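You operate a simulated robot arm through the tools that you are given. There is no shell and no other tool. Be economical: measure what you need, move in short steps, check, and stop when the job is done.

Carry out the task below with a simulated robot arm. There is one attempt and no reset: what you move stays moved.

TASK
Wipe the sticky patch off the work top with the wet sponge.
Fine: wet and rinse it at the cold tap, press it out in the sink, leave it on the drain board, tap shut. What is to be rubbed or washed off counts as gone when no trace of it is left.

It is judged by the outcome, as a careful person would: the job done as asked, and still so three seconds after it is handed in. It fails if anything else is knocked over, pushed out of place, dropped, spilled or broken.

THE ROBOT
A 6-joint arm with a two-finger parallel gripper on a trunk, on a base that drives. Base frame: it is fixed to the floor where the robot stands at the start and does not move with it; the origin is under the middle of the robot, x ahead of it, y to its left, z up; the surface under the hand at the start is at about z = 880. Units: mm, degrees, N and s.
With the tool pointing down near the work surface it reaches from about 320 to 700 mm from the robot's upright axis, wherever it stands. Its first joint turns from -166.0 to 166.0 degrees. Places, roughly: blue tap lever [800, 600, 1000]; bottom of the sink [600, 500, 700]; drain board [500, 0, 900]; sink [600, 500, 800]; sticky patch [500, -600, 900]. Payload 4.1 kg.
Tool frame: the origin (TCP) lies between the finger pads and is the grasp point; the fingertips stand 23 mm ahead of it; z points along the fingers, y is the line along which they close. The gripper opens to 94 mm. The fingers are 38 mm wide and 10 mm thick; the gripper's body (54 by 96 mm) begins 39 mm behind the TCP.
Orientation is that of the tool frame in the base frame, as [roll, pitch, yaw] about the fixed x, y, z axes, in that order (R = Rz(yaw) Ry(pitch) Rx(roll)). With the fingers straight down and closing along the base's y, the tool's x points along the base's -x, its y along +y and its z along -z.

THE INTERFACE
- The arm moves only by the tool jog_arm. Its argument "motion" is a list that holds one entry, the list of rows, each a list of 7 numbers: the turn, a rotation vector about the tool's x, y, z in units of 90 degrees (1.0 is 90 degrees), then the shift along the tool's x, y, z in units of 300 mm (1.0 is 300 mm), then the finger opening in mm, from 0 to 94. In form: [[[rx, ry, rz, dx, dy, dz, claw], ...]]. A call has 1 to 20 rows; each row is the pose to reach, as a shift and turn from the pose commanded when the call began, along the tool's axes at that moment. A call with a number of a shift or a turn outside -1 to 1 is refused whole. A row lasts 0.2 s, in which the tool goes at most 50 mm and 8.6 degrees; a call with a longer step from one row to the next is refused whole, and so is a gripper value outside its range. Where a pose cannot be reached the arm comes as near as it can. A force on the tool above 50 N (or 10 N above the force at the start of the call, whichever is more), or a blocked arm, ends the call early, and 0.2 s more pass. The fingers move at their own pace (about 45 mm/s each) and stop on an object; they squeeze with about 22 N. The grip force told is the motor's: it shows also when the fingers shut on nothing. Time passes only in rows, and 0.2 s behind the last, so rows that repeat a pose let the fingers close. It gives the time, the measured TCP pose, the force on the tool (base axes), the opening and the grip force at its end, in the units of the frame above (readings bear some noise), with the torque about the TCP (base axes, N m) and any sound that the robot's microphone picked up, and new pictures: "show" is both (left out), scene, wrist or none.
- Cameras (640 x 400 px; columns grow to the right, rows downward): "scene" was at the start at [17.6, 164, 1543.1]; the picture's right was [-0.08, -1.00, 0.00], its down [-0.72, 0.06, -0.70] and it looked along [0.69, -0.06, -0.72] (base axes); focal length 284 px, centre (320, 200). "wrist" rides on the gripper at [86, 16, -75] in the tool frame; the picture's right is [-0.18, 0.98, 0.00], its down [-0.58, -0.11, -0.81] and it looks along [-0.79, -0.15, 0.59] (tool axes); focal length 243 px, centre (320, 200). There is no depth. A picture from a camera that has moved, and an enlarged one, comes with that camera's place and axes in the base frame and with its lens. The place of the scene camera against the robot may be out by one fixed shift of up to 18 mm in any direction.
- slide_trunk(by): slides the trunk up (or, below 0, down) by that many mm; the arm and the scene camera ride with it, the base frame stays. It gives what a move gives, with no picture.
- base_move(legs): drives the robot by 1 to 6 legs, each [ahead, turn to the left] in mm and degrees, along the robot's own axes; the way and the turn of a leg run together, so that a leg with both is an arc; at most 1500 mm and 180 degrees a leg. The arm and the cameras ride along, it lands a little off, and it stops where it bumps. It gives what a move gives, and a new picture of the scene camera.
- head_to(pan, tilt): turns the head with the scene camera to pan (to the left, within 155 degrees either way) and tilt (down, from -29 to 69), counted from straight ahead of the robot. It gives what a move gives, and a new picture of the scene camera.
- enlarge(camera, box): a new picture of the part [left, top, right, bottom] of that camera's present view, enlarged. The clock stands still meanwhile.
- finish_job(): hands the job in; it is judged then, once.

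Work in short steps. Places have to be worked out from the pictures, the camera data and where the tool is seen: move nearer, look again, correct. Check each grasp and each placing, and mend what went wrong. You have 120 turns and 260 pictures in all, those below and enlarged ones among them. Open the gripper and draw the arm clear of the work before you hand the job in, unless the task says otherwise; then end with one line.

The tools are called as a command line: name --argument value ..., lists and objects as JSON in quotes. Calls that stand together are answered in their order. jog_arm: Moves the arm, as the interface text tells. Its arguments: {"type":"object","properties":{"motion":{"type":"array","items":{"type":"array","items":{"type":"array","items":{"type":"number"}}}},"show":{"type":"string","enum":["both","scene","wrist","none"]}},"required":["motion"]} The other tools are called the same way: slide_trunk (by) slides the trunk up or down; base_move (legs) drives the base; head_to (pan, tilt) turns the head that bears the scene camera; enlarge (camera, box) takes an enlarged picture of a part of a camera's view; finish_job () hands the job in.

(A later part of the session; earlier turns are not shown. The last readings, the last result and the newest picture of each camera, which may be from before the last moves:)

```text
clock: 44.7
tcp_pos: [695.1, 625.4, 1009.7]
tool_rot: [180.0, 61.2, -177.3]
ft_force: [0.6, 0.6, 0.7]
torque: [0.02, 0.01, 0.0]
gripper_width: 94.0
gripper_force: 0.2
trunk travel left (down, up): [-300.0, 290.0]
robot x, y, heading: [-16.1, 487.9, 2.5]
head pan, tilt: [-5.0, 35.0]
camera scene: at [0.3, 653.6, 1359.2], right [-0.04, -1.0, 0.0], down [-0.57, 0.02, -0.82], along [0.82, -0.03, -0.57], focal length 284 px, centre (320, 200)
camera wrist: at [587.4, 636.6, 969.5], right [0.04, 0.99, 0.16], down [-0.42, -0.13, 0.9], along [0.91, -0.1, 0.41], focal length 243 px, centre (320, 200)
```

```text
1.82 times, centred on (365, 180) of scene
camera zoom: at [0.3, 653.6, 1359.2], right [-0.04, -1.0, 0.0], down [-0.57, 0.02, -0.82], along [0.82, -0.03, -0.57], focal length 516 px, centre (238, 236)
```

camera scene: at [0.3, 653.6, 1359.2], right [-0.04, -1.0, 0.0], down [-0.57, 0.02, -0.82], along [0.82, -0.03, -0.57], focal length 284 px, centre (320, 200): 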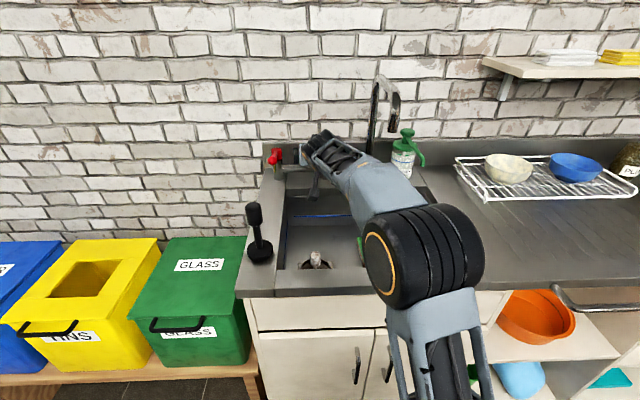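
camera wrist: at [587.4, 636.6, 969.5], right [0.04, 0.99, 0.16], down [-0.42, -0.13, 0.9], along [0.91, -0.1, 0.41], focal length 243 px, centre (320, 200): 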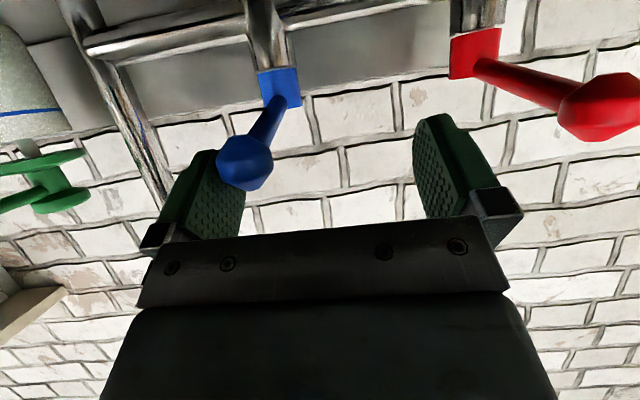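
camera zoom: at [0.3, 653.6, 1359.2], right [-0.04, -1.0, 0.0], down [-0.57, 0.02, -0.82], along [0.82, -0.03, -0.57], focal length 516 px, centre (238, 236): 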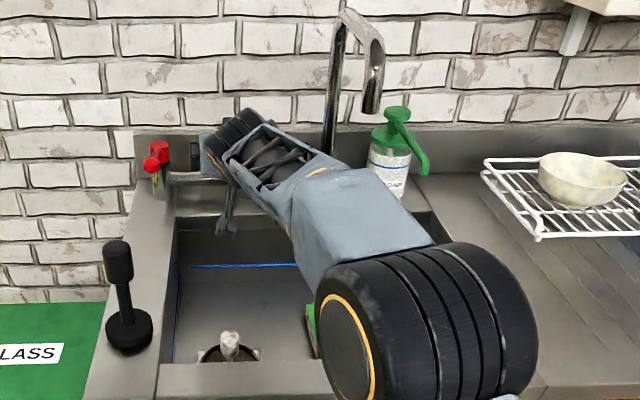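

Water has stopped; lever is within ~4° of its starting position. I push a few mm more to seat it, then back out.

jog_arm --motion '[[[0, 0, 0, 0, 0.012, 0, 94], [0, 0, 0, 0, 0.02, 0, 94], [0, 0, 0, 0, 0.02, 0, 94]]]' --show "wrist"

```text
clock: 45.5
tcp_pos: [693.8, 631.0, 1010.1]
tool_rot: [180.0, 61.2, -177.3]
ft_force: [1.2, -4.3, 0.5]
torque: [-0.15, -0.05, 0.04]
gripper_width: 93.9
gripper_force: 0.1
trunk travel left (down, up): [-300.0, 290.0]
robot x, y, heading: [-17.8, 484.5, 2.6]
head pan, tilt: [-5.0, 35.0]
camera wrist: at [586.7, 641.3, 969.0], right [0.04, 0.99, 0.16], down [-0.42, -0.13, 0.9], along [0.91, -0.11, 0.41], focal length 243 px, centre (320, 200)
```

wrist: 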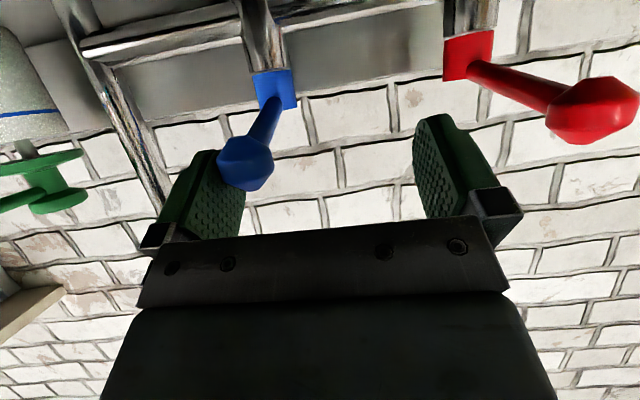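

Lever is against its stop (−4 N). I back out, turn the fingers down again and go above the sponge's front area.

jog_arm --motion '[[[0, 0, 0, 0.07, -0.01, -0.13, 94], [0, 0, 0, 0.14, -0.01, -0.26, 94], [0, 0, 0, 0.21, -0.01, -0.39, 94], [0, 0, 0, 0.28, -0.01, -0.5, 94], [0, 0.09, 0, 0.32, -0.06, -0.54, 94], [0, 0.18, 0, 0.33, -0.14, -0.54, 94], [0, 0.27, 0, 0.36, -0.22, -0.54, 94], [0, 0.36, 0, 0.38, -0.3, -0.53, 94], [0, 0.45, 0, 0.42, -0.38, -0.53, 94], [0, 0.54, 0, 0.45, -0.44, -0.52, 94], [0, 0.63, 0, 0.476, -0.477, -0.52, 94], [0, 0.68, 0, 0.476, -0.477, -0.52, 94]]]' --show "both"

```text
clock: 48.1
tcp_pos: [494.1, 478.5, 961.1]
tool_rot: [-179.9, -0.3, -177.2]
ft_force: [0.4, 0.1, 0.1]
torque: [0.01, 0.0, 0.01]
gripper_width: 93.8
gripper_force: 0.1
trunk travel left (down, up): [-300.0, 290.0]
robot x, y, heading: [-19.9, 488.6, 2.8]
head pan, tilt: [-5.0, 35.0]
camera scene: at [0.3, 653.5, 1359.2], right [-0.04, -1.0, 0.0], down [-0.57, 0.02, -0.82], along [0.82, -0.03, -0.57], focal length 284 px, centre (320, 200)
camera wrist: at [408.4, 489.8, 1034.3], right [0.14, 0.99, 0.0], down [0.59, -0.08, 0.8], along [0.8, -0.11, -0.59], focal length 243 px, centre (320, 200)
```

scene: 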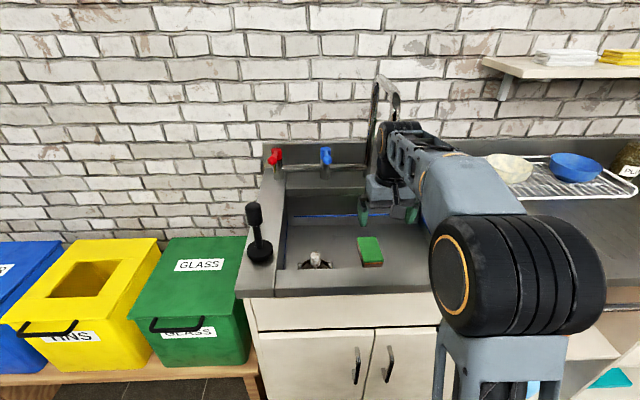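
wrist: 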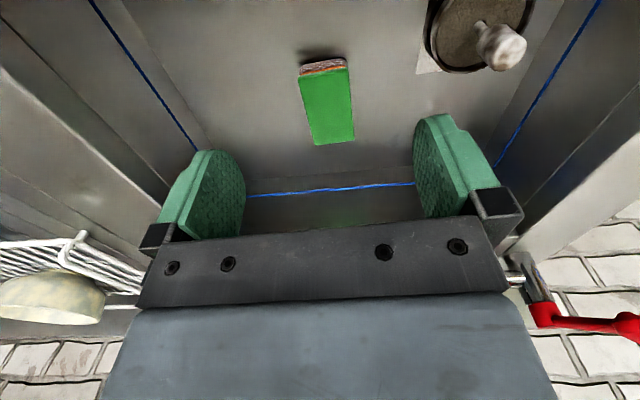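

Sponge is wet, at ≈[594,476], top z≈755–765. I go down then forward over it, stopping at TCP z≈785 to check.

jog_arm --motion '[[[0, 0, 0, 0, 0, 0.13, 94], [0, 0, 0, -0.05, 0, 0.27, 94], [0, 0, 0, -0.18, -0.01, 0.3, 94], [0, 0, 0, -0.33, -0.025, 0.32, 94], [0, 0, 0, -0.33, -0.025, 0.46, 94], [0, 0, 0, -0.33, -0.025, 0.587, 94]]]' --show "both"

enlarge --camera "scene" --box '[300, 70, 430, 290]'

```text
clock: 49.5
tcp_pos: [596.2, 475.5, 784.5]
tool_rot: [180.0, 0.0, -177.2]
ft_force: [0.0, 1.1, 0.2]
torque: [-0.01, 0.0, -0.01]
gripper_width: 94.1
gripper_force: 0.0
trunk travel left (down, up): [-300.0, 290.0]
robot x, y, heading: [-17.8, 490.7, 2.6]
head pan, tilt: [-5.0, 35.0]
camera scene: at [0.2, 653.6, 1359.2], right [-0.04, -1.0, 0.0], down [-0.57, 0.02, -0.82], along [0.82, -0.03, -0.57], focal length 284 px, centre (320, 200)
camera wrist: at [508.9, 487.6, 858.1], right [0.14, 0.99, 0.0], down [0.59, -0.08, 0.81], along [0.8, -0.11, -0.59], focal length 243 px, centre (320, 200)
```

scene: 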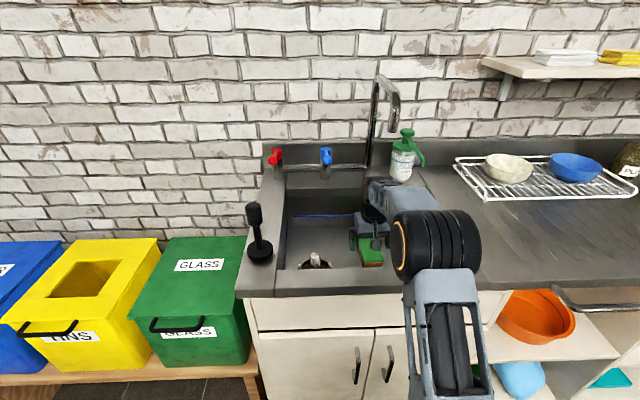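
wrist: 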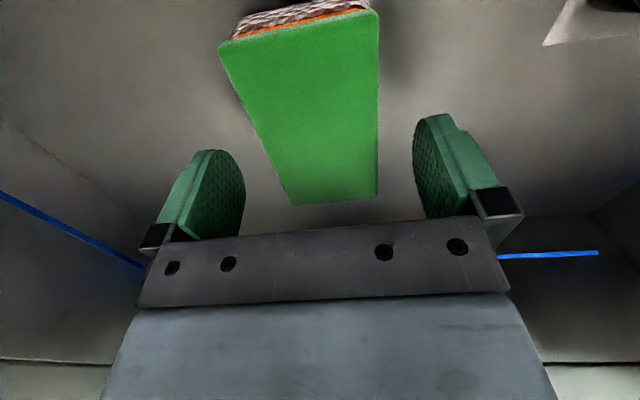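

```text
1.82 times, centred on (365, 180) of scene
camera zoom: at [0.2, 653.6, 1359.2], right [-0.04, -1.0, 0.0], down [-0.57, 0.02, -0.82], along [0.82, -0.03, -0.57], focal length 516 px, centre (238, 236)
```

zoom: 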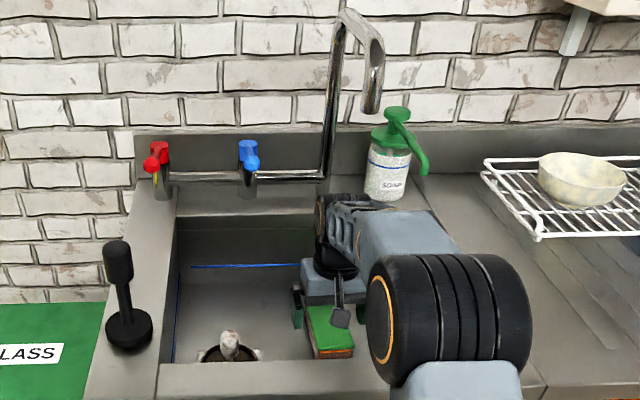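

Sponge top ≈760, centre [593,475] – aligned. I descend 23 mm and grip.

jog_arm --motion '[[[0, 0, 0, 0, 0, 0.04, 94], [0, 0, 0, 0, 0, 0.075, 94], [0, 0, 0, 0, 0, 0.075, 60], [0, 0, 0, 0, 0, 0.075, 30], [0, 0, 0, 0, 0, 0.075, 20], [0, 0, 0, 0, 0, 0.075, 20], [0, 0, 0, 0, 0, 0.075, 20]]]' --show "wrist"

```text
clock: 51.1
tcp_pos: [594.3, 477.2, 761.4]
tool_rot: [-180.0, 0.0, -177.2]
ft_force: [-0.3, 0.0, 0.9]
torque: [-0.01, 0.01, -0.02]
gripper_width: 57.1
gripper_force: 22.2
trunk travel left (down, up): [-300.0, 290.0]
robot x, y, heading: [-17.8, 487.3, 2.8]
head pan, tilt: [-5.0, 35.0]
camera wrist: at [507.6, 488.0, 835.3], right [0.14, 0.99, 0.0], down [0.59, -0.08, 0.81], along [0.8, -0.11, -0.59], focal length 243 px, centre (320, 200)
```

wrist: 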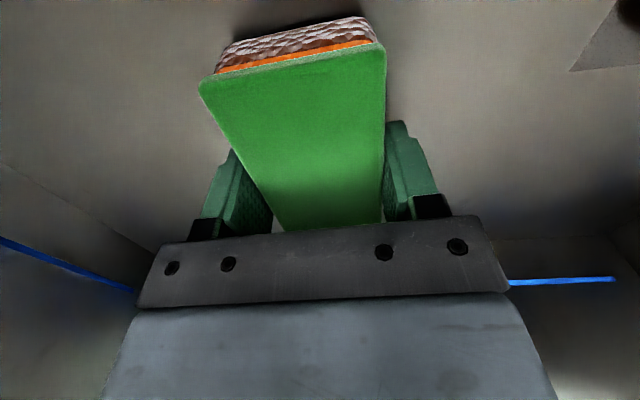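

Gripped (57 mm). Now I press it out against the sink floor with small downward steps.

jog_arm --motion '[[[0, 0, 0, 0, 0, 0.006, 0], [0, 0, 0, 0, 0, 0.012, 0], [0, 0, 0, 0, 0, 0.018, 0], [0, 0, 0, 0, 0, 0.024, 0], [0, 0, 0, 0, 0, 0.03, 0], [0, 0, 0, 0, 0, 0.03, 0]]]' --show "wrist"

```text
clock: 52.5
tcp_pos: [595.4, 476.6, 755.6]
tool_rot: [180.0, 0.4, -177.2]
ft_force: [2.6, 0.3, 30.8]
torque: [0.03, -0.11, -0.01]
gripper_width: 57.2
gripper_force: 21.6
trunk travel left (down, up): [-300.0, 290.0]
robot x, y, heading: [-18.9, 486.7, 2.8]
head pan, tilt: [-5.0, 35.0]
camera wrist: at [507.3, 487.9, 828.8], right [0.14, 0.99, 0.0], down [0.58, -0.08, 0.81], along [0.8, -0.11, -0.59], focal length 243 px, centre (320, 200)
```

wrist: 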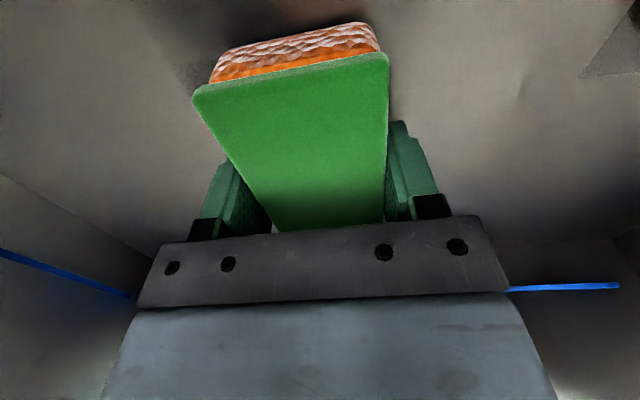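

30 N on the floor, and the sponge brightened (water pressed out). I lift, back out to the front of the sink and raise.

jog_arm --motion '[[[0, 0, 0, 0, 0, -0.1, 0], [0, 0, 0, 0, 0, -0.25, 0], [0, 0, 0, 0, 0, -0.4, 0], [0, 0, 0, 0.13, 0, -0.43, 0], [0, 0, 0, 0.27, 0, -0.46, 0], [0, 0, 0, 0.36, 0, -0.5, 0], [0, 0, 0, 0.4, 0, -0.62, 0], [0, 0, 0, 0.45, 0, -0.76, 0], [0, 0, 0, 0.5, 0, -0.88, 0]]]' --show "both"

slide_trunk --by 150

head_to --pan -120 --tilt 40

```text
clock: 54.5
tcp_pos: [445.9, 468.9, 1016.5]
tool_rot: [-179.9, -0.2, -177.2]
ft_force: [0.6, -0.4, 0.5]
torque: [0.0, 0.02, 0.01]
gripper_width: 57.3
gripper_force: 21.7
trunk travel left (down, up): [-300.0, 290.0]
robot x, y, heading: [-15.7, 487.2, 2.6]
head pan, tilt: [-5.0, 35.0]
camera scene: at [0.5, 653.6, 1359.1], right [-0.04, -1.0, 0.0], down [-0.57, 0.02, -0.82], along [0.82, -0.03, -0.57], focal length 284 px, centre (320, 200)
camera wrist: at [358.8, 480.3, 1091.1], right [0.14, 0.99, 0.0], down [0.59, -0.08, 0.81], along [0.8, -0.11, -0.59], focal length 243 px, centre (320, 200)
```

scene: 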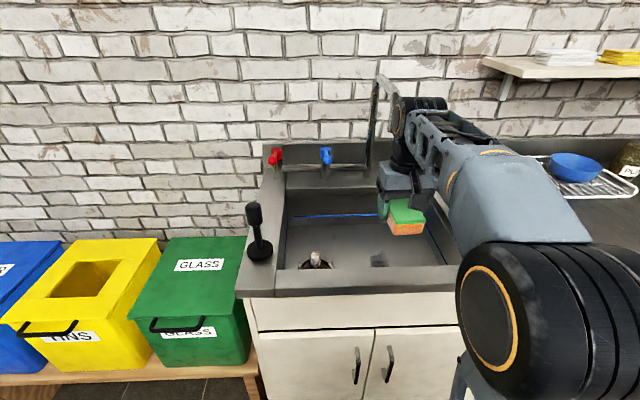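
wrist: 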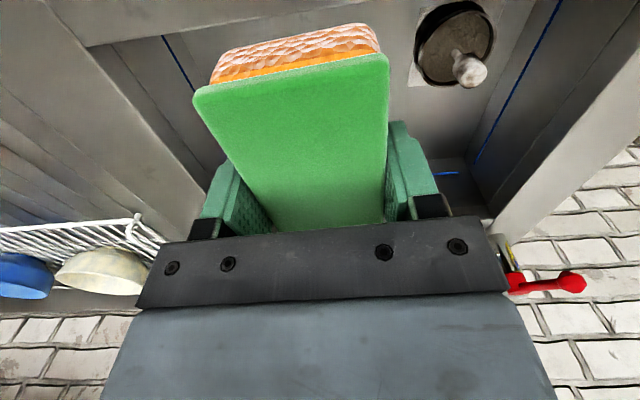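

```text
clock: 56.3
tcp_pos: [446.2, 469.0, 1166.8]
tool_rot: [-179.9, 0.0, -177.2]
ft_force: [-0.1, -0.1, -0.3]
torque: [0.02, 0.03, -0.01]
gripper_width: 57.2
gripper_force: 22.2
trunk travel left (down, up): [-450.0, 140.0]
robot x, y, heading: [-20.0, 484.8, 2.5]
head pan, tilt: [-5.0, 35.0]
```

```text
clock: 58.2
tcp_pos: [445.6, 468.7, 1166.6]
tool_rot: [180.0, 0.0, -177.1]
ft_force: [-0.6, -0.1, 0.0]
torque: [0.0, -0.01, -0.02]
gripper_width: 57.4
gripper_force: 21.8
trunk travel left (down, up): [-450.0, 140.0]
robot x, y, heading: [-16.0, 485.0, 2.6]
head pan, tilt: [-120.0, 40.0]
camera scene: at [-126.7, 581.7, 1501.6], right [-0.89, 0.46, 0.0], down [0.3, 0.57, -0.77], along [-0.35, -0.68, -0.64], focal length 284 px, centre (320, 200)
```

scene: 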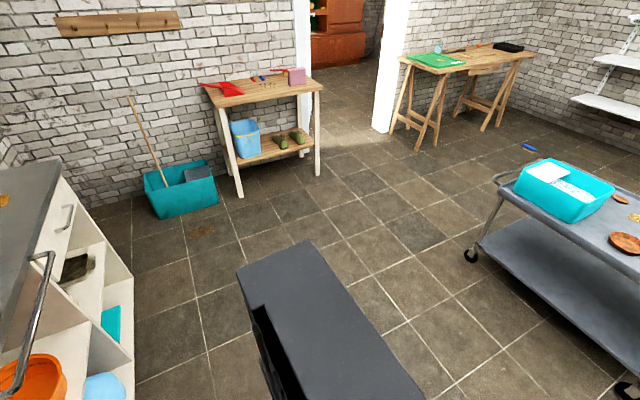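

Sponge damp, not dripping visibly. Way to the right is clear; I drive to the patch (back, right turn, 930 mm, left turn, forward).

head_to --pan 0 --tilt 48

base_move --legs '[[-290, 0], [0, -92.6], [930, 0], [0, 90], [270, 0]]'

```text
clock: 60.2
tcp_pos: [445.8, 469.3, 1167.1]
tool_rot: [180.0, 0.0, -177.2]
ft_force: [-0.4, -0.7, -0.5]
torque: [0.03, 0.02, 0.05]
gripper_width: 56.9
gripper_force: 21.2
trunk travel left (down, up): [-450.0, 140.0]
robot x, y, heading: [-15.8, 487.7, 2.8]
head pan, tilt: [0.0, 48.0]
camera scene: at [-8.9, 660.8, 1490.2], right [0.05, -1.0, 0.0], down [-0.74, -0.03, -0.67], along [0.67, 0.03, -0.74], focal length 284 px, centre (320, 200)
```

scene: 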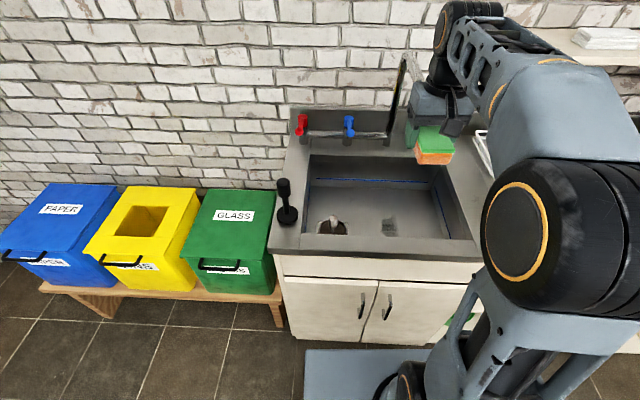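

```text
clock: 75.9
tcp_pos: [450.2, -487.2, 1166.9]
tool_rot: [-179.9, -0.1, -178.0]
ft_force: [0.3, -0.4, -0.4]
torque: [-0.01, 0.02, 0.02]
gripper_width: 57.5
gripper_force: 22.0
trunk travel left (down, up): [-450.0, 140.0]
robot x, y, heading: [-11.2, -469.3, 1.6]
head pan, tilt: [0.0, 48.0]
camera scene: at [-1.4, -288.3, 1490.2], right [0.03, -1.0, 0.0], down [-0.74, -0.02, -0.67], along [0.67, 0.02, -0.74], focal length 284 px, centre (320, 200)
```

scene: 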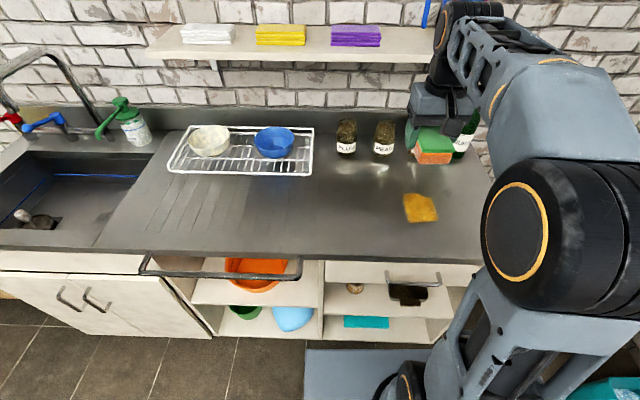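

I enlarge the patch to get its outline.

enlarge --camera "scene" --box '[370, 110, 470, 240]'

enlarge --camera "wrist" --box '[0, 0, 640, 400]'

```text
3.08 times, centred on (420, 175) of scene
camera zoom: at [-1.4, -288.3, 1490.2], right [0.03, -1.0, 0.0], down [-0.74, -0.02, -0.67], along [0.67, 0.02, -0.74], focal length 873 px, centre (12, 277)
```

zoom: 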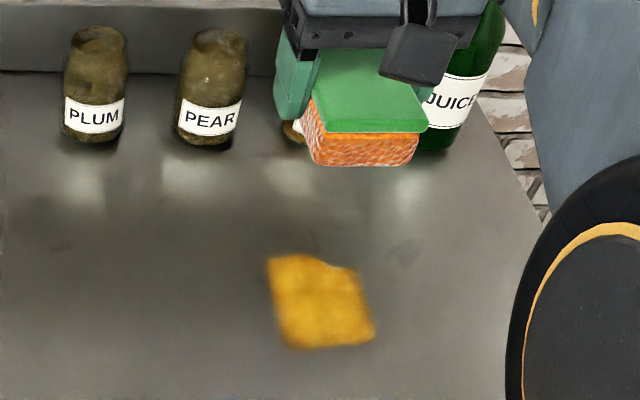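

```text
1.00 times, centred on (320, 200) of wrist (not enlarged: the box is as wide or as high as the picture)
camera zoom: at [363.8, -474.3, 1240.8], right [0.15, 0.99, 0.0], down [0.59, -0.09, 0.81], along [0.8, -0.12, -0.59], focal length 243 px, centre (320, 200)
```

zoom: 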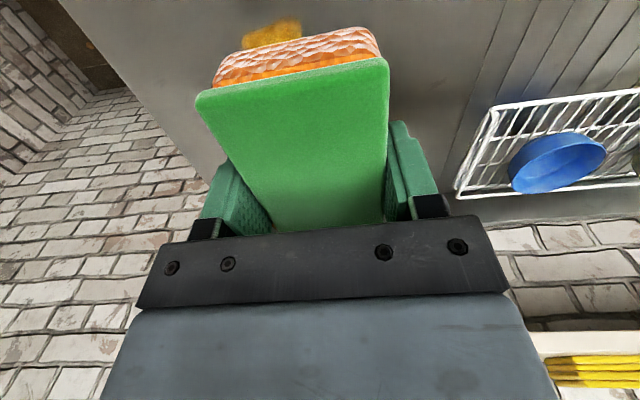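

Patch spans about x 472–583, y −518…−597. I bring the sponge down just left of it (x≈510, y≈−487), stopping at z≈918.

jog_arm --motion '[[[0, 0, 0, -0.04, 0, 0.15, 0], [0, 0, 0, -0.08, 0, 0.3, 0], [0, 0, 0, -0.12, 0, 0.45, 0], [0, 0, 0, -0.16, 0, 0.6, 0], [0, 0, 0, -0.2, 0, 0.75, 0], [0, 0, 0, -0.2, 0, 0.83, 0]]]' --show "scene"

enlarge --camera "scene" --box '[340, 130, 470, 250]'

```text
clock: 77.3
tcp_pos: [510.8, -487.1, 917.8]
tool_rot: [180.0, 0.0, -178.1]
ft_force: [-0.2, -0.1, 0.4]
torque: [0.0, 0.02, -0.02]
gripper_width: 57.3
gripper_force: 22.0
trunk travel left (down, up): [-450.0, 140.0]
robot x, y, heading: [-14.7, -463.3, 2.0]
head pan, tilt: [0.0, 48.0]
camera scene: at [-1.5, -288.3, 1490.2], right [0.03, -1.0, 0.0], down [-0.74, -0.02, -0.67], along [0.67, 0.02, -0.74], focal length 284 px, centre (320, 200)
```

scene: 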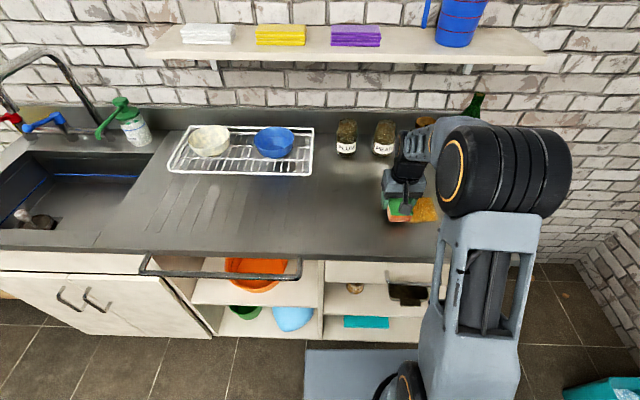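

```text
3.33 times, centred on (405, 190) of scene
camera zoom: at [-1.5, -288.3, 1490.2], right [0.03, -1.0, 0.0], down [-0.74, -0.02, -0.67], along [0.67, 0.02, -0.74], focal length 946 px, centre (37, 233)
```

zoom: 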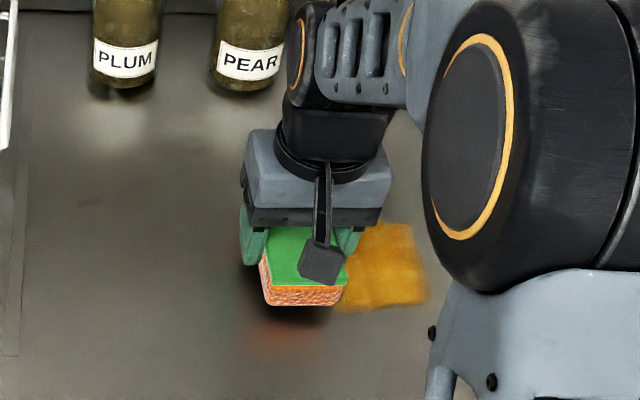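

Sponge is just left of the patch. I lower in small steps to feel contact.

jog_arm --motion '[[[0, 0, 0, 0, 0, 0.014, 0], [0, 0, 0, 0, 0, 0.026, 0], [0, 0, 0, 0, 0, 0.034, 0], [0, 0, 0, 0, 0, 0.04, 0], [0, 0, 0, 0, 0, 0.046, 0]]]' --show "none"

```text
clock: 78.5
tcp_pos: [511.1, -485.8, 905.1]
tool_rot: [180.0, 0.2, -178.1]
ft_force: [-1.3, -0.1, 9.5]
torque: [0.01, -0.39, -0.04]
gripper_width: 57.2
gripper_force: 22.5
trunk travel left (down, up): [-450.0, 140.0]
robot x, y, heading: [-10.2, -461.8, 1.4]
head pan, tilt: [0.0, 48.0]
```

Contact with ~10 N. Now wiping strokes along y at x≈510.

jog_arm --motion '[[[0, 0, 0, 0, -0.08, 0, 0], [0, 0, 0, 0, -0.16, 0, 0], [0, 0, 0, 0, -0.24, 0, 0], [0, 0, 0, 0, -0.32, 0, 0], [0, 0, 0, 0, -0.4, 0, 0], [0, 0, 0, 0, -0.46, 0, 0], [0, 0, 0, 0, -0.38, 0, 0], [0, 0, 0, 0, -0.3, 0, 0], [0, 0, 0, 0, -0.22, 0, 0], [0, 0, 0, 0, -0.14, 0, 0], [0, 0, 0, 0, -0.06, 0, 0], [0, 0, 0, 0, 0, 0, 0]]]' --show "scene"

enlarge --camera "scene" --box '[340, 130, 470, 250]'

```text
clock: 81.1
tcp_pos: [508.9, -486.0, 905.0]
tool_rot: [-180.0, 0.1, -178.2]
ft_force: [0.4, -8.3, 25.8]
torque: [-0.24, -0.14, 0.0]
gripper_width: 57.4
gripper_force: 21.7
trunk travel left (down, up): [-450.0, 140.0]
robot x, y, heading: [-13.7, -464.3, 1.6]
head pan, tilt: [0.0, 48.0]
camera scene: at [-3.7, -289.3, 1490.4], right [0.03, -1.0, 0.0], down [-0.74, -0.02, -0.67], along [0.67, 0.02, -0.74], focal length 284 px, centre (320, 200)
```

scene: 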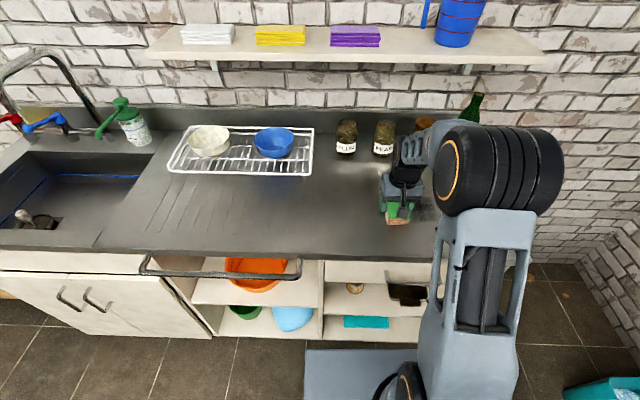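

```text
3.33 times, centred on (405, 190) of scene
camera zoom: at [-3.7, -289.3, 1490.4], right [0.03, -1.0, 0.0], down [-0.74, -0.02, -0.67], along [0.67, 0.02, -0.74], focal length 946 px, centre (37, 233)
```

zoom: 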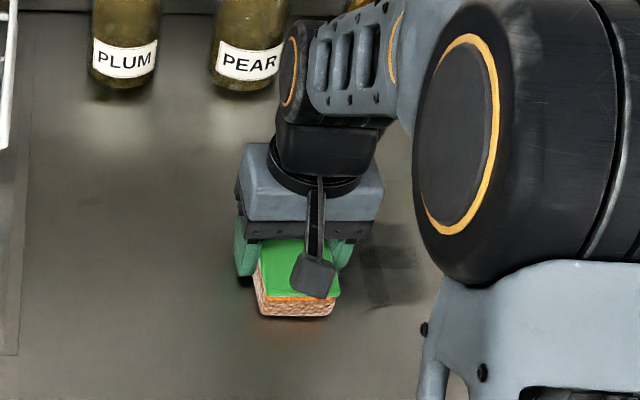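

Nearly all is gone already. I repeat strokes slightly further forward and slightly nearer so no edge remains.

jog_arm --motion '[[[0, 0, 0, -0.12, 0, 0, 0], [0, 0, 0, -0.13, -0.1, 0, 0], [0, 0, 0, -0.13, -0.2, 0, 0], [0, 0, 0, -0.13, -0.3, 0, 0], [0, 0, 0, -0.13, -0.4, 0, 0], [0, 0, 0, -0.13, -0.48, 0, 0], [0, 0, 0, 0, -0.48, 0, 0], [0, 0, 0, 0.12, -0.48, 0, 0], [0, 0, 0, 0.12, -0.38, 0, 0], [0, 0, 0, 0.12, -0.28, 0, 0], [0, 0, 0, 0.12, -0.18, 0, 0], [0, 0, 0, 0.12, -0.08, 0, 0], [0, 0, 0, 0.06, 0, 0, 0]]]' --show "none"

jog_arm --motion '[[[0, 0, 0, 0, 0, -0.1, 0], [0, 0, 0, 0, 0.1, -0.25, 0], [0, 0, 0, 0.1, 0.2, -0.4, 0], [0, 0, 0, 0.2, 0.3, -0.5, 0], [0, 0, 0, 0.25, 0.4, -0.6, 0]]]' --show "both"

enlarge --camera "scene" --box '[350, 130, 480, 250]'

```text
clock: 83.9
tcp_pos: [490.6, -486.4, 904.2]
tool_rot: [179.9, 0.0, -178.1]
ft_force: [-4.6, -9.4, 34.9]
torque: [-0.33, 0.13, 0.0]
gripper_width: 57.2
gripper_force: 22.5
trunk travel left (down, up): [-450.0, 140.0]
robot x, y, heading: [-11.9, -460.4, 2.0]
head pan, tilt: [0.0, 48.0]
```

```text
refused: row 2 steps farther than a row can; nothing moved
```

```text
3.33 times, centred on (415, 190) of scene
camera zoom: at [-5.1, -289.6, 1490.6], right [0.03, -1.0, 0.0], down [-0.74, -0.02, -0.67], along [0.67, 0.02, -0.74], focal length 946 px, centre (3, 233)
```

zoom: 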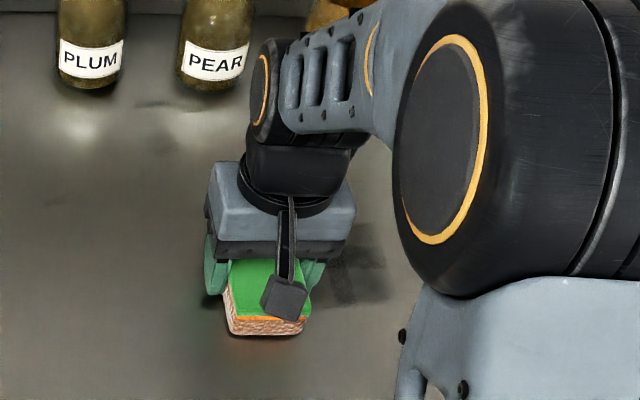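

Now I lift and swing the arm aside to view the work top.

jog_arm --motion '[[[0, 0, 0, 0, 0, -0.1, 0], [0, 0, 0, 0, 0.08, -0.22, 0], [0, 0, 0, 0.06, 0.16, -0.34, 0], [0, 0, 0, 0.12, 0.24, -0.46, 0], [0, 0, 0, 0.16, 0.34, -0.56, 0], [0, 0, 0, 0.2, 0.46, -0.62, 0], [0, 0, 0, 0.22, 0.6, -0.66, 0], [0, 0, 0, 0.22, 0.74, -0.7, 0], [0, 0, 0, 0.22, 0.88, -0.7, 0]]]' --show "both"

enlarge --camera "scene" --box '[350, 130, 480, 250]'

```text
clock: 85.9
tcp_pos: [419.7, -224.1, 1113.2]
tool_rot: [-179.9, -0.2, -178.0]
ft_force: [0.0, 0.4, -0.2]
torque: [-0.01, 0.01, -0.01]
gripper_width: 57.3
gripper_force: 22.0
trunk travel left (down, up): [-450.0, 140.0]
robot x, y, heading: [-11.5, -462.5, 1.6]
head pan, tilt: [0.0, 48.0]
camera scene: at [-1.7, -288.0, 1490.1], right [0.03, -1.0, 0.0], down [-0.74, -0.02, -0.67], along [0.67, 0.02, -0.74], focal length 284 px, centre (320, 200)
camera wrist: at [331.8, -211.1, 1187.6], right [0.15, 0.99, 0.0], down [0.59, -0.09, 0.81], along [0.8, -0.12, -0.59], focal length 243 px, centre (320, 200)
```

scene: 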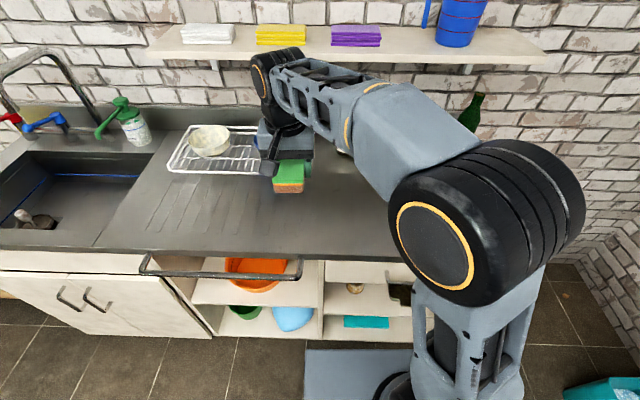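
wrist: 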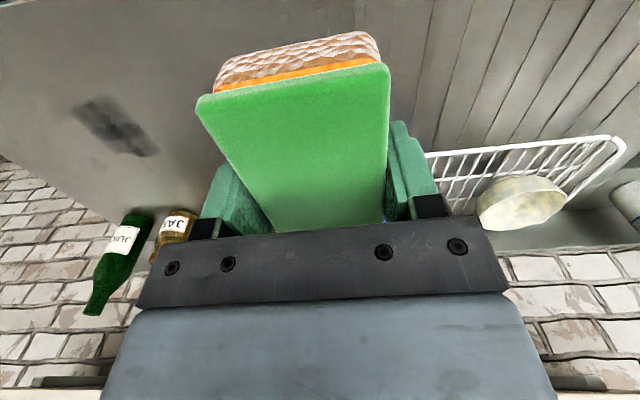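

```text
3.33 times, centred on (415, 190) of scene
camera zoom: at [-1.7, -288.0, 1490.1], right [0.03, -1.0, 0.0], down [-0.74, -0.02, -0.67], along [0.67, 0.02, -0.74], focal length 946 px, centre (3, 233)
```

zoom: 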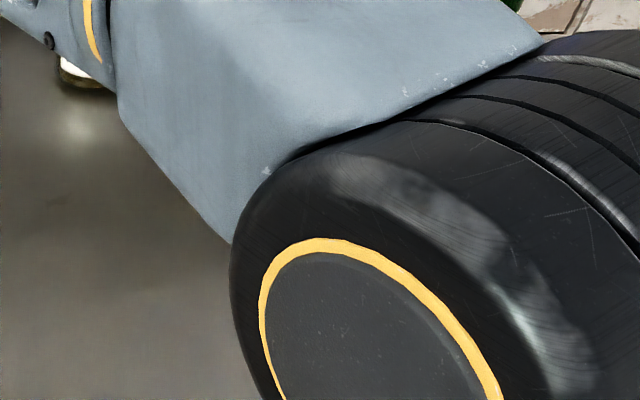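

A dark mark remains where the patch was — wet film or residue? Zoom.

enlarge --camera "wrist" --box '[40, 60, 210, 190]'

```text
3.08 times, centred on (125, 125) of wrist
camera zoom: at [331.8, -211.1, 1187.6], right [0.15, 0.99, 0.0], down [0.59, -0.09, 0.81], along [0.8, -0.12, -0.59], focal length 746 px, centre (920, 431)
```

zoom: 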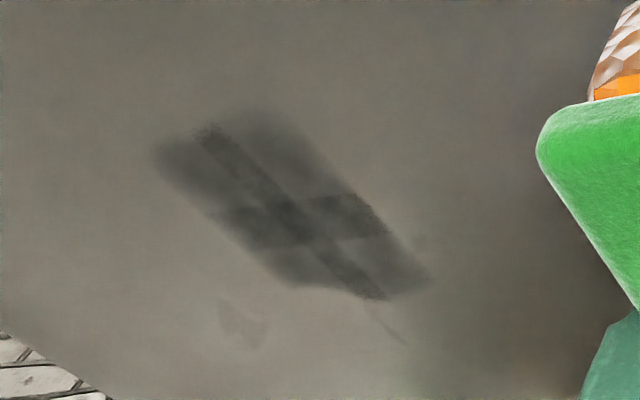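

It may be a wet film. I move the arm to the pose from which the scene camera saw the patch clearly, giving it time, and compare.

jog_arm --motion '[[[0, 0, 0, 0, -0.14, -0.03, 0], [0, 0, 0, 0, -0.28, -0.06, 0], [0, 0, 0, -0.02, -0.42, -0.09, 0], [0, 0, 0, -0.04, -0.56, -0.12, 0], [0, 0, 0, -0.06, -0.7, -0.15, 0], [0, 0, 0, -0.08, -0.84, -0.18, 0], [0, 0, 0, -0.1, -0.88, -0.18, 0]]]' --show "scene"

enlarge --camera "scene" --box '[370, 140, 470, 240]'

```text
clock: 87.5
tcp_pos: [457.7, -488.9, 1167.8]
tool_rot: [-180.0, -0.2, -178.0]
ft_force: [0.3, 0.0, 0.1]
torque: [-0.01, 0.0, -0.02]
gripper_width: 57.4
gripper_force: 22.2
trunk travel left (down, up): [-450.0, 140.0]
robot x, y, heading: [-13.1, -464.4, 1.8]
head pan, tilt: [0.0, 48.0]
camera scene: at [-1.6, -288.6, 1490.2], right [0.03, -1.0, 0.0], down [-0.74, -0.02, -0.67], along [0.67, 0.02, -0.74], focal length 284 px, centre (320, 200)
```

scene: 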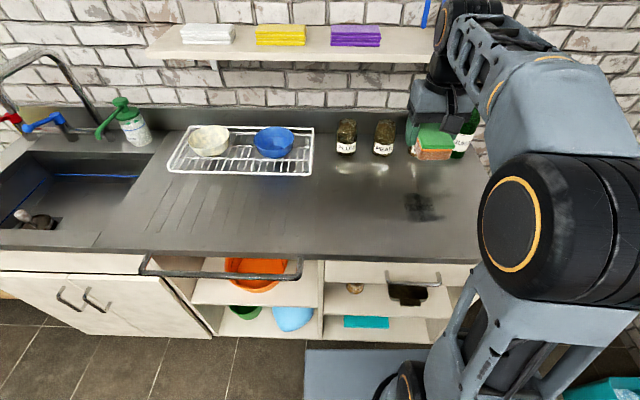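

```text
4.00 times, centred on (420, 190) of scene
camera zoom: at [-1.6, -288.6, 1490.2], right [0.03, -1.0, 0.0], down [-0.74, -0.02, -0.67], along [0.67, 0.02, -0.74], focal length 1135 px, centre (-80, 240)
```

zoom: 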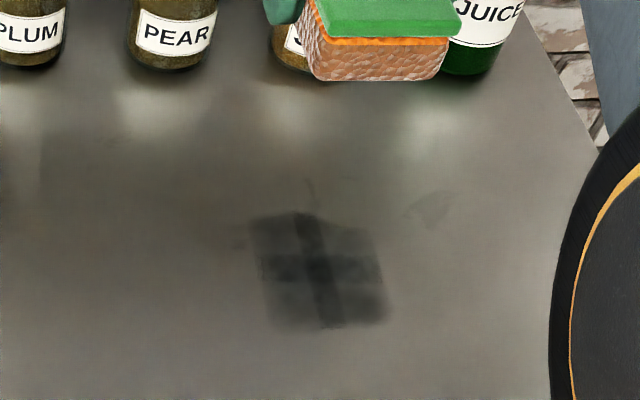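

The residue shows as four overlapping dark cells; the sponge underside is browned. I try another set of firm strokes first and compare.

jog_arm --motion '[[[0, 0, 0, -0.04, 0, 0.15, 0], [0, 0, 0, -0.08, 0, 0.3, 0], [0, 0, 0, -0.12, 0, 0.45, 0], [0, 0, 0, -0.16, 0, 0.6, 0], [0, 0, 0, -0.2, 0, 0.75, 0], [0, 0, 0, -0.23, 0, 0.83, 0], [0, 0, 0, -0.23, 0, 0.86, 0], [0, 0, 0, -0.23, 0, 0.876, 0]]]' --show "none"

jog_arm --motion '[[[0, 0, 0, 0, -0.1, 0, 0], [0, 0, 0, 0, -0.2, 0, 0], [0, 0, 0, 0, -0.3, 0, 0], [0, 0, 0, 0, -0.4, 0, 0], [0, 0, 0, 0, -0.46, 0, 0], [0, 0, 0, 0.1, -0.46, 0, 0], [0, 0, 0, 0.1, -0.36, 0, 0], [0, 0, 0, 0.1, -0.26, 0, 0], [0, 0, 0, 0.1, -0.16, 0, 0], [0, 0, 0, 0.1, -0.06, 0, 0], [0, 0, 0, 0.1, 0, 0, 0], [0, 0, 0, -0.04, 0, 0, 0], [0, 0, 0, -0.08, -0.08, 0, 0], [0, 0, 0, -0.08, -0.18, 0, 0], [0, 0, 0, -0.08, -0.28, 0, 0], [0, 0, 0, -0.08, -0.38, 0, 0], [0, 0, 0, -0.08, -0.46, 0, 0]]]' --show "none"

jog_arm --motion '[[[0, 0, 0, 0, 0, -0.1, 0], [0, 0, 0, 0.03, 0, -0.24, 0], [0, 0, 0, 0.06, 0.05, -0.38, 0], [0, 0, 0, 0.1, 0.1, -0.52, 0], [0, 0, 0, 0.14, 0.18, -0.64, 0], [0, 0, 0, 0.2, 0.28, -0.74, 0], [0, 0, 0, 0.26, 0.38, -0.84, 0], [0, 0, 0, 0.3, 0.46, -0.87, 0]]]' --show "scene"

enlarge --camera "scene" --box '[370, 140, 470, 240]'

```text
clock: 89.3
tcp_pos: [525.2, -484.1, 904.7]
tool_rot: [-179.9, 0.1, -178.1]
ft_force: [0.0, -0.2, -0.4]
torque: [0.02, -0.02, 0.0]
gripper_width: 57.2
gripper_force: 21.9
trunk travel left (down, up): [-450.0, 140.0]
robot x, y, heading: [-12.5, -461.9, 1.9]
head pan, tilt: [0.0, 48.0]
```

```text
clock: 92.9
tcp_pos: [553.3, -620.9, 907.3]
tool_rot: [-179.9, 0.0, -178.1]
ft_force: [0.0, 0.9, -0.5]
torque: [0.02, 0.0, 0.01]
gripper_width: 57.2
gripper_force: 22.1
trunk travel left (down, up): [-450.0, 140.0]
robot x, y, heading: [-11.7, -466.1, 1.7]
head pan, tilt: [0.0, 48.0]
```

```text
clock: 94.7
tcp_pos: [458.0, -485.6, 1166.0]
tool_rot: [180.0, -0.2, -178.1]
ft_force: [0.4, -0.4, 0.0]
torque: [0.03, 0.01, -0.01]
gripper_width: 57.2
gripper_force: 22.1
trunk travel left (down, up): [-450.0, 140.0]
robot x, y, heading: [-9.9, -464.9, 1.6]
head pan, tilt: [0.0, 48.0]
camera scene: at [-1.9, -288.2, 1490.1], right [0.03, -1.0, 0.0], down [-0.74, -0.02, -0.67], along [0.67, 0.02, -0.74], focal length 284 px, centre (320, 200)
```

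scene: 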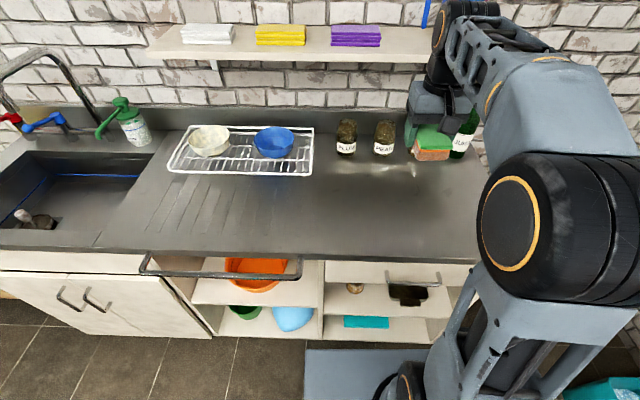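

```text
4.00 times, centred on (420, 190) of scene
camera zoom: at [-1.9, -288.2, 1490.1], right [0.03, -1.0, 0.0], down [-0.74, -0.02, -0.67], along [0.67, 0.02, -0.74], focal length 1135 px, centre (-80, 240)
```

zoom: 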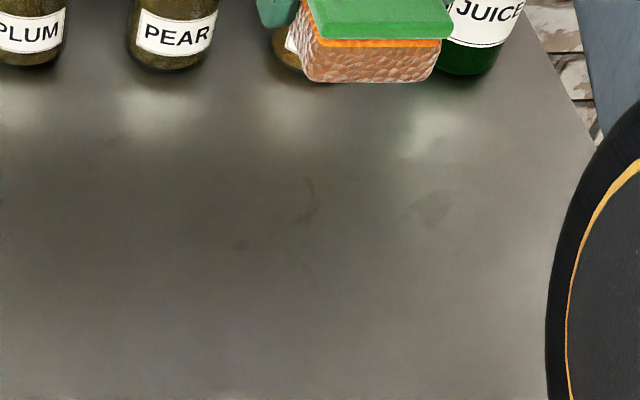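

The dark mark has dried away: no trace of the patch (remaining wisps were in the steel before). The sponge's underside is soiled, so I return to the sink to rinse and press it out.

base_move --legs '[[-280, 0], [0, 88.2], [945, 0], [0, -90], [280, 0]]'

```text
clock: 110.3
tcp_pos: [486.2, 415.0, 1164.3]
tool_rot: [-180.0, -0.1, 178.1]
ft_force: [-0.2, -0.1, 0.9]
torque: [0.0, 0.0, -0.02]
gripper_width: 57.1
gripper_force: 21.6
trunk travel left (down, up): [-450.0, 140.0]
robot x, y, heading: [16.0, 466.7, -2.1]
head pan, tilt: [0.0, 48.0]
camera scene: at [39.4, 643.3, 1490.2], right [-0.04, -1.0, 0.0], down [-0.74, 0.03, -0.67], along [0.67, -0.02, -0.74], focal length 284 px, centre (320, 200)
```

scene: 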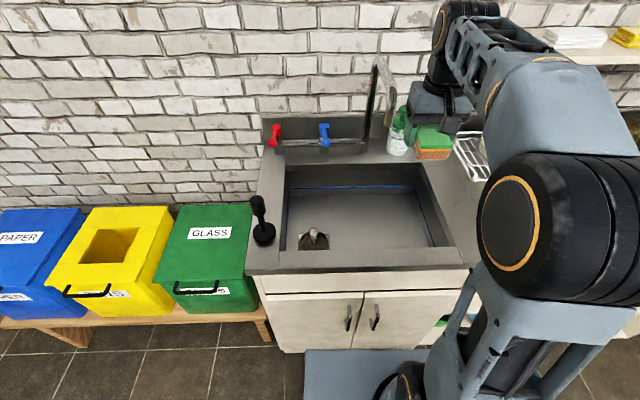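

I centre on the sink (y≈476) and lower the trunk as before.

jog_arm --motion '[[[0, 0, 0, 0, 0.1, 0, 0], [0, 0, 0, 0, 0.2, 0, 0]]]' --show "none"

slide_trunk --by -150

head_to --pan -2 --tilt 35

```text
clock: 110.9
tcp_pos: [488.1, 475.0, 1164.2]
tool_rot: [180.0, -0.1, 178.2]
ft_force: [-0.2, -0.1, 0.0]
torque: [-0.03, -0.03, 0.0]
gripper_width: 57.1
gripper_force: 22.0
trunk travel left (down, up): [-450.0, 140.0]
robot x, y, heading: [17.1, 471.3, -2.2]
head pan, tilt: [0.0, 48.0]
```

```text
clock: 112.7
tcp_pos: [486.7, 473.7, 1013.1]
tool_rot: [179.9, 0.0, 178.1]
ft_force: [0.3, -0.5, -0.8]
torque: [-0.01, -0.02, 0.0]
gripper_width: 57.4
gripper_force: 22.2
trunk travel left (down, up): [-300.0, 290.0]
robot x, y, heading: [17.3, 465.5, -1.8]
head pan, tilt: [0.0, 48.0]
```

```text
clock: 113.4
tcp_pos: [486.9, 473.1, 1013.2]
tool_rot: [-180.0, 0.0, 178.1]
ft_force: [-0.2, -0.2, -0.9]
torque: [0.01, 0.0, 0.01]
gripper_width: 57.2
gripper_force: 21.8
trunk travel left (down, up): [-300.0, 290.0]
robot x, y, heading: [15.0, 467.9, -2.1]
head pan, tilt: [-2.0, 35.0]
camera scene: at [48.2, 639.9, 1359.1], right [-0.07, -1.0, 0.0], down [-0.57, 0.04, -0.82], along [0.82, -0.06, -0.57], focal length 284 px, centre (320, 200)
```

scene: 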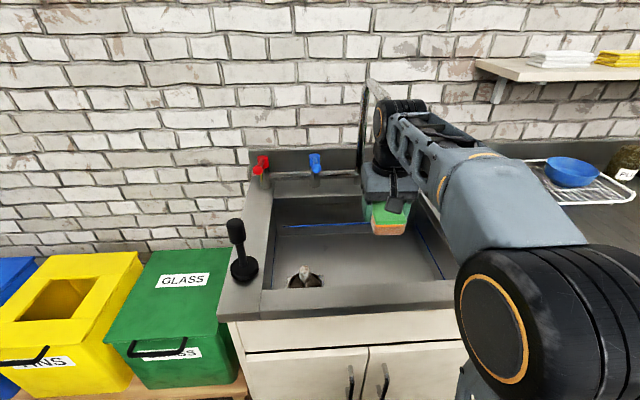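

Lower into the sink, slide forward under the outlet, and set down softly at TCP z≈763.

jog_arm --motion '[[[0, 0, 0, 0, 0, 0.15, 0], [0, 0, 0, 0, 0, 0.3, 0], [0, 0, 0, 0, 0, 0.45, 0], [0, 0, 0, -0.05, 0, 0.49, 0], [0, 0, 0, -0.19, 0.01, 0.5, 0], [0, 0, 0, -0.33, 0.018, 0.52, 0], [0, 0, 0, -0.33, 0.018, 0.66, 0], [0, 0, 0, -0.33, 0.018, 0.78, 0], [0, 0, 0, -0.33, 0.018, 0.815, 0], [0, 0, 0, -0.33, 0.018, 0.833, 0]]]' --show "scene"

enlarge --camera "scene" --box '[280, 70, 420, 300]'

```text
clock: 115.6
tcp_pos: [586.5, 473.9, 762.5]
tool_rot: [-179.9, -0.1, 178.1]
ft_force: [-0.2, 0.1, 0.0]
torque: [-0.01, 0.02, 0.03]
gripper_width: 57.0
gripper_force: 21.8
trunk travel left (down, up): [-300.0, 290.0]
robot x, y, heading: [17.7, 470.8, -2.2]
head pan, tilt: [-2.0, 35.0]
camera scene: at [48.2, 639.9, 1359.2], right [-0.07, -1.0, 0.0], down [-0.57, 0.04, -0.82], along [0.82, -0.06, -0.57], focal length 284 px, centre (320, 200)
```

scene: 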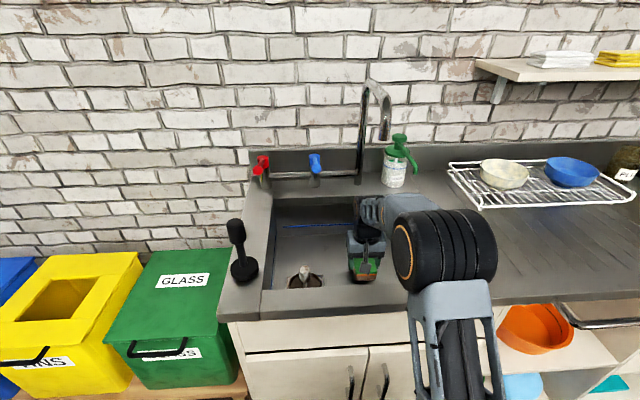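

```text
1.74 times, centred on (350, 185) of scene
camera zoom: at [48.2, 639.9, 1359.2], right [-0.07, -1.0, 0.0], down [-0.57, 0.04, -0.82], along [0.82, -0.06, -0.57], focal length 493 px, centre (268, 226)
```

zoom: 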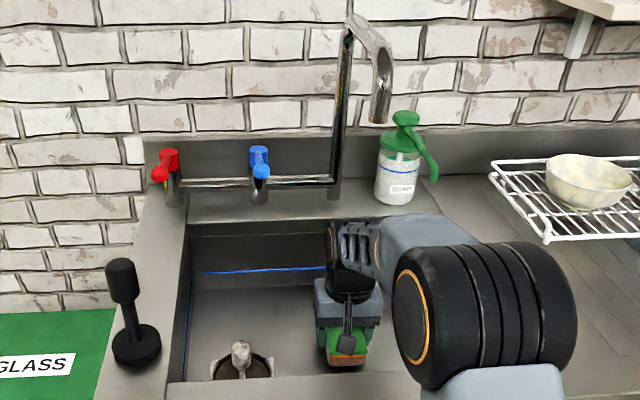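

Outlet is confirmed directly above. Release, back out, and bring the tool tilted in front of the lever with a 60 mm opening.

jog_arm --motion '[[[0, 0, 0, 0, 0, 0, 94], [0, 0, 0, 0, 0, 0, 94], [0, 0, 0, 0, 0, 0, 94], [0, 0, 0, 0, 0, -0.14, 94], [0, 0, 0, 0, 0, -0.28, 94], [0, 0, 0, 0.1, 0, -0.34, 94], [0, 0, 0, 0.24, 0, -0.36, 94], [0, 0, 0, 0.36, 0, -0.4, 94], [0, 0, 0, 0.36, 0.08, -0.52, 94], [0, -0.09, 0, 0.36, 0.16, -0.64, 94], [0, -0.18, 0, 0.35, 0.26, -0.74, 94], [0, -0.27, 0, 0.34, 0.34, -0.8, 60], [0, -0.36, 0, 0.32, 0.4, -0.82, 60], [0, -0.45, 0, 0.3, 0.42, -0.82, 60], [0, -0.54, 0, 0.28, 0.42, -0.82, 60], [0, -0.63, 0, 0.25, 0.42, -0.82, 60], [0, -0.68, 0, 0.25, 0.42, -0.82, 60]]]' --show "both"

```text
clock: 119.2
tcp_pos: [516.3, 603.6, 1010.7]
tool_rot: [-180.0, 61.1, 178.2]
ft_force: [0.2, -0.4, -0.1]
torque: [0.0, 0.01, 0.01]
gripper_width: 60.0
gripper_force: 0.0
trunk travel left (down, up): [-300.0, 290.0]
robot x, y, heading: [17.2, 467.8, -2.0]
head pan, tilt: [-2.0, 35.0]
camera scene: at [48.3, 640.0, 1359.2], right [-0.07, -1.0, 0.0], down [-0.57, 0.04, -0.82], along [0.82, -0.06, -0.57], focal length 284 px, centre (320, 200)
camera wrist: at [409.5, 623.1, 969.0], right [0.12, 0.98, 0.16], down [-0.43, -0.1, 0.9], along [0.9, -0.18, 0.41], focal length 243 px, centre (320, 200)
```

scene: 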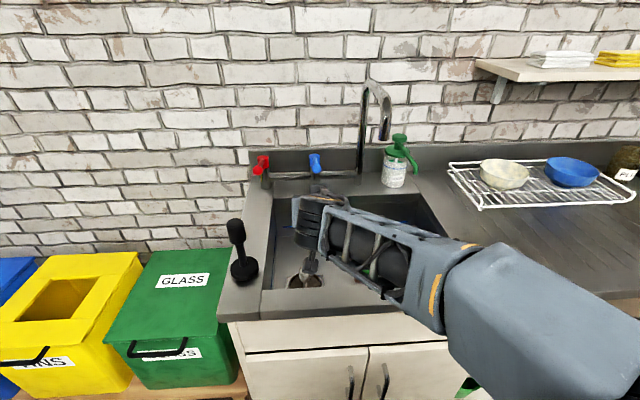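
wrist: 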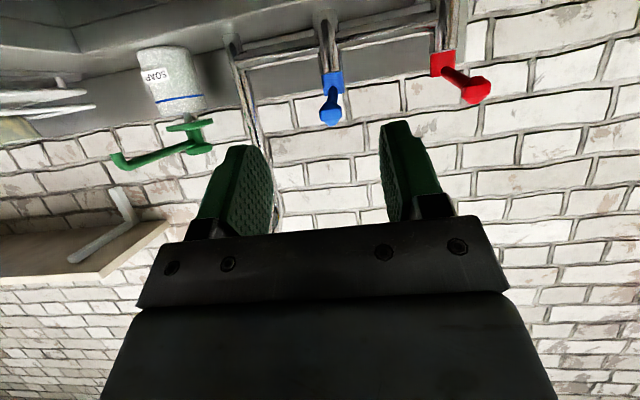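

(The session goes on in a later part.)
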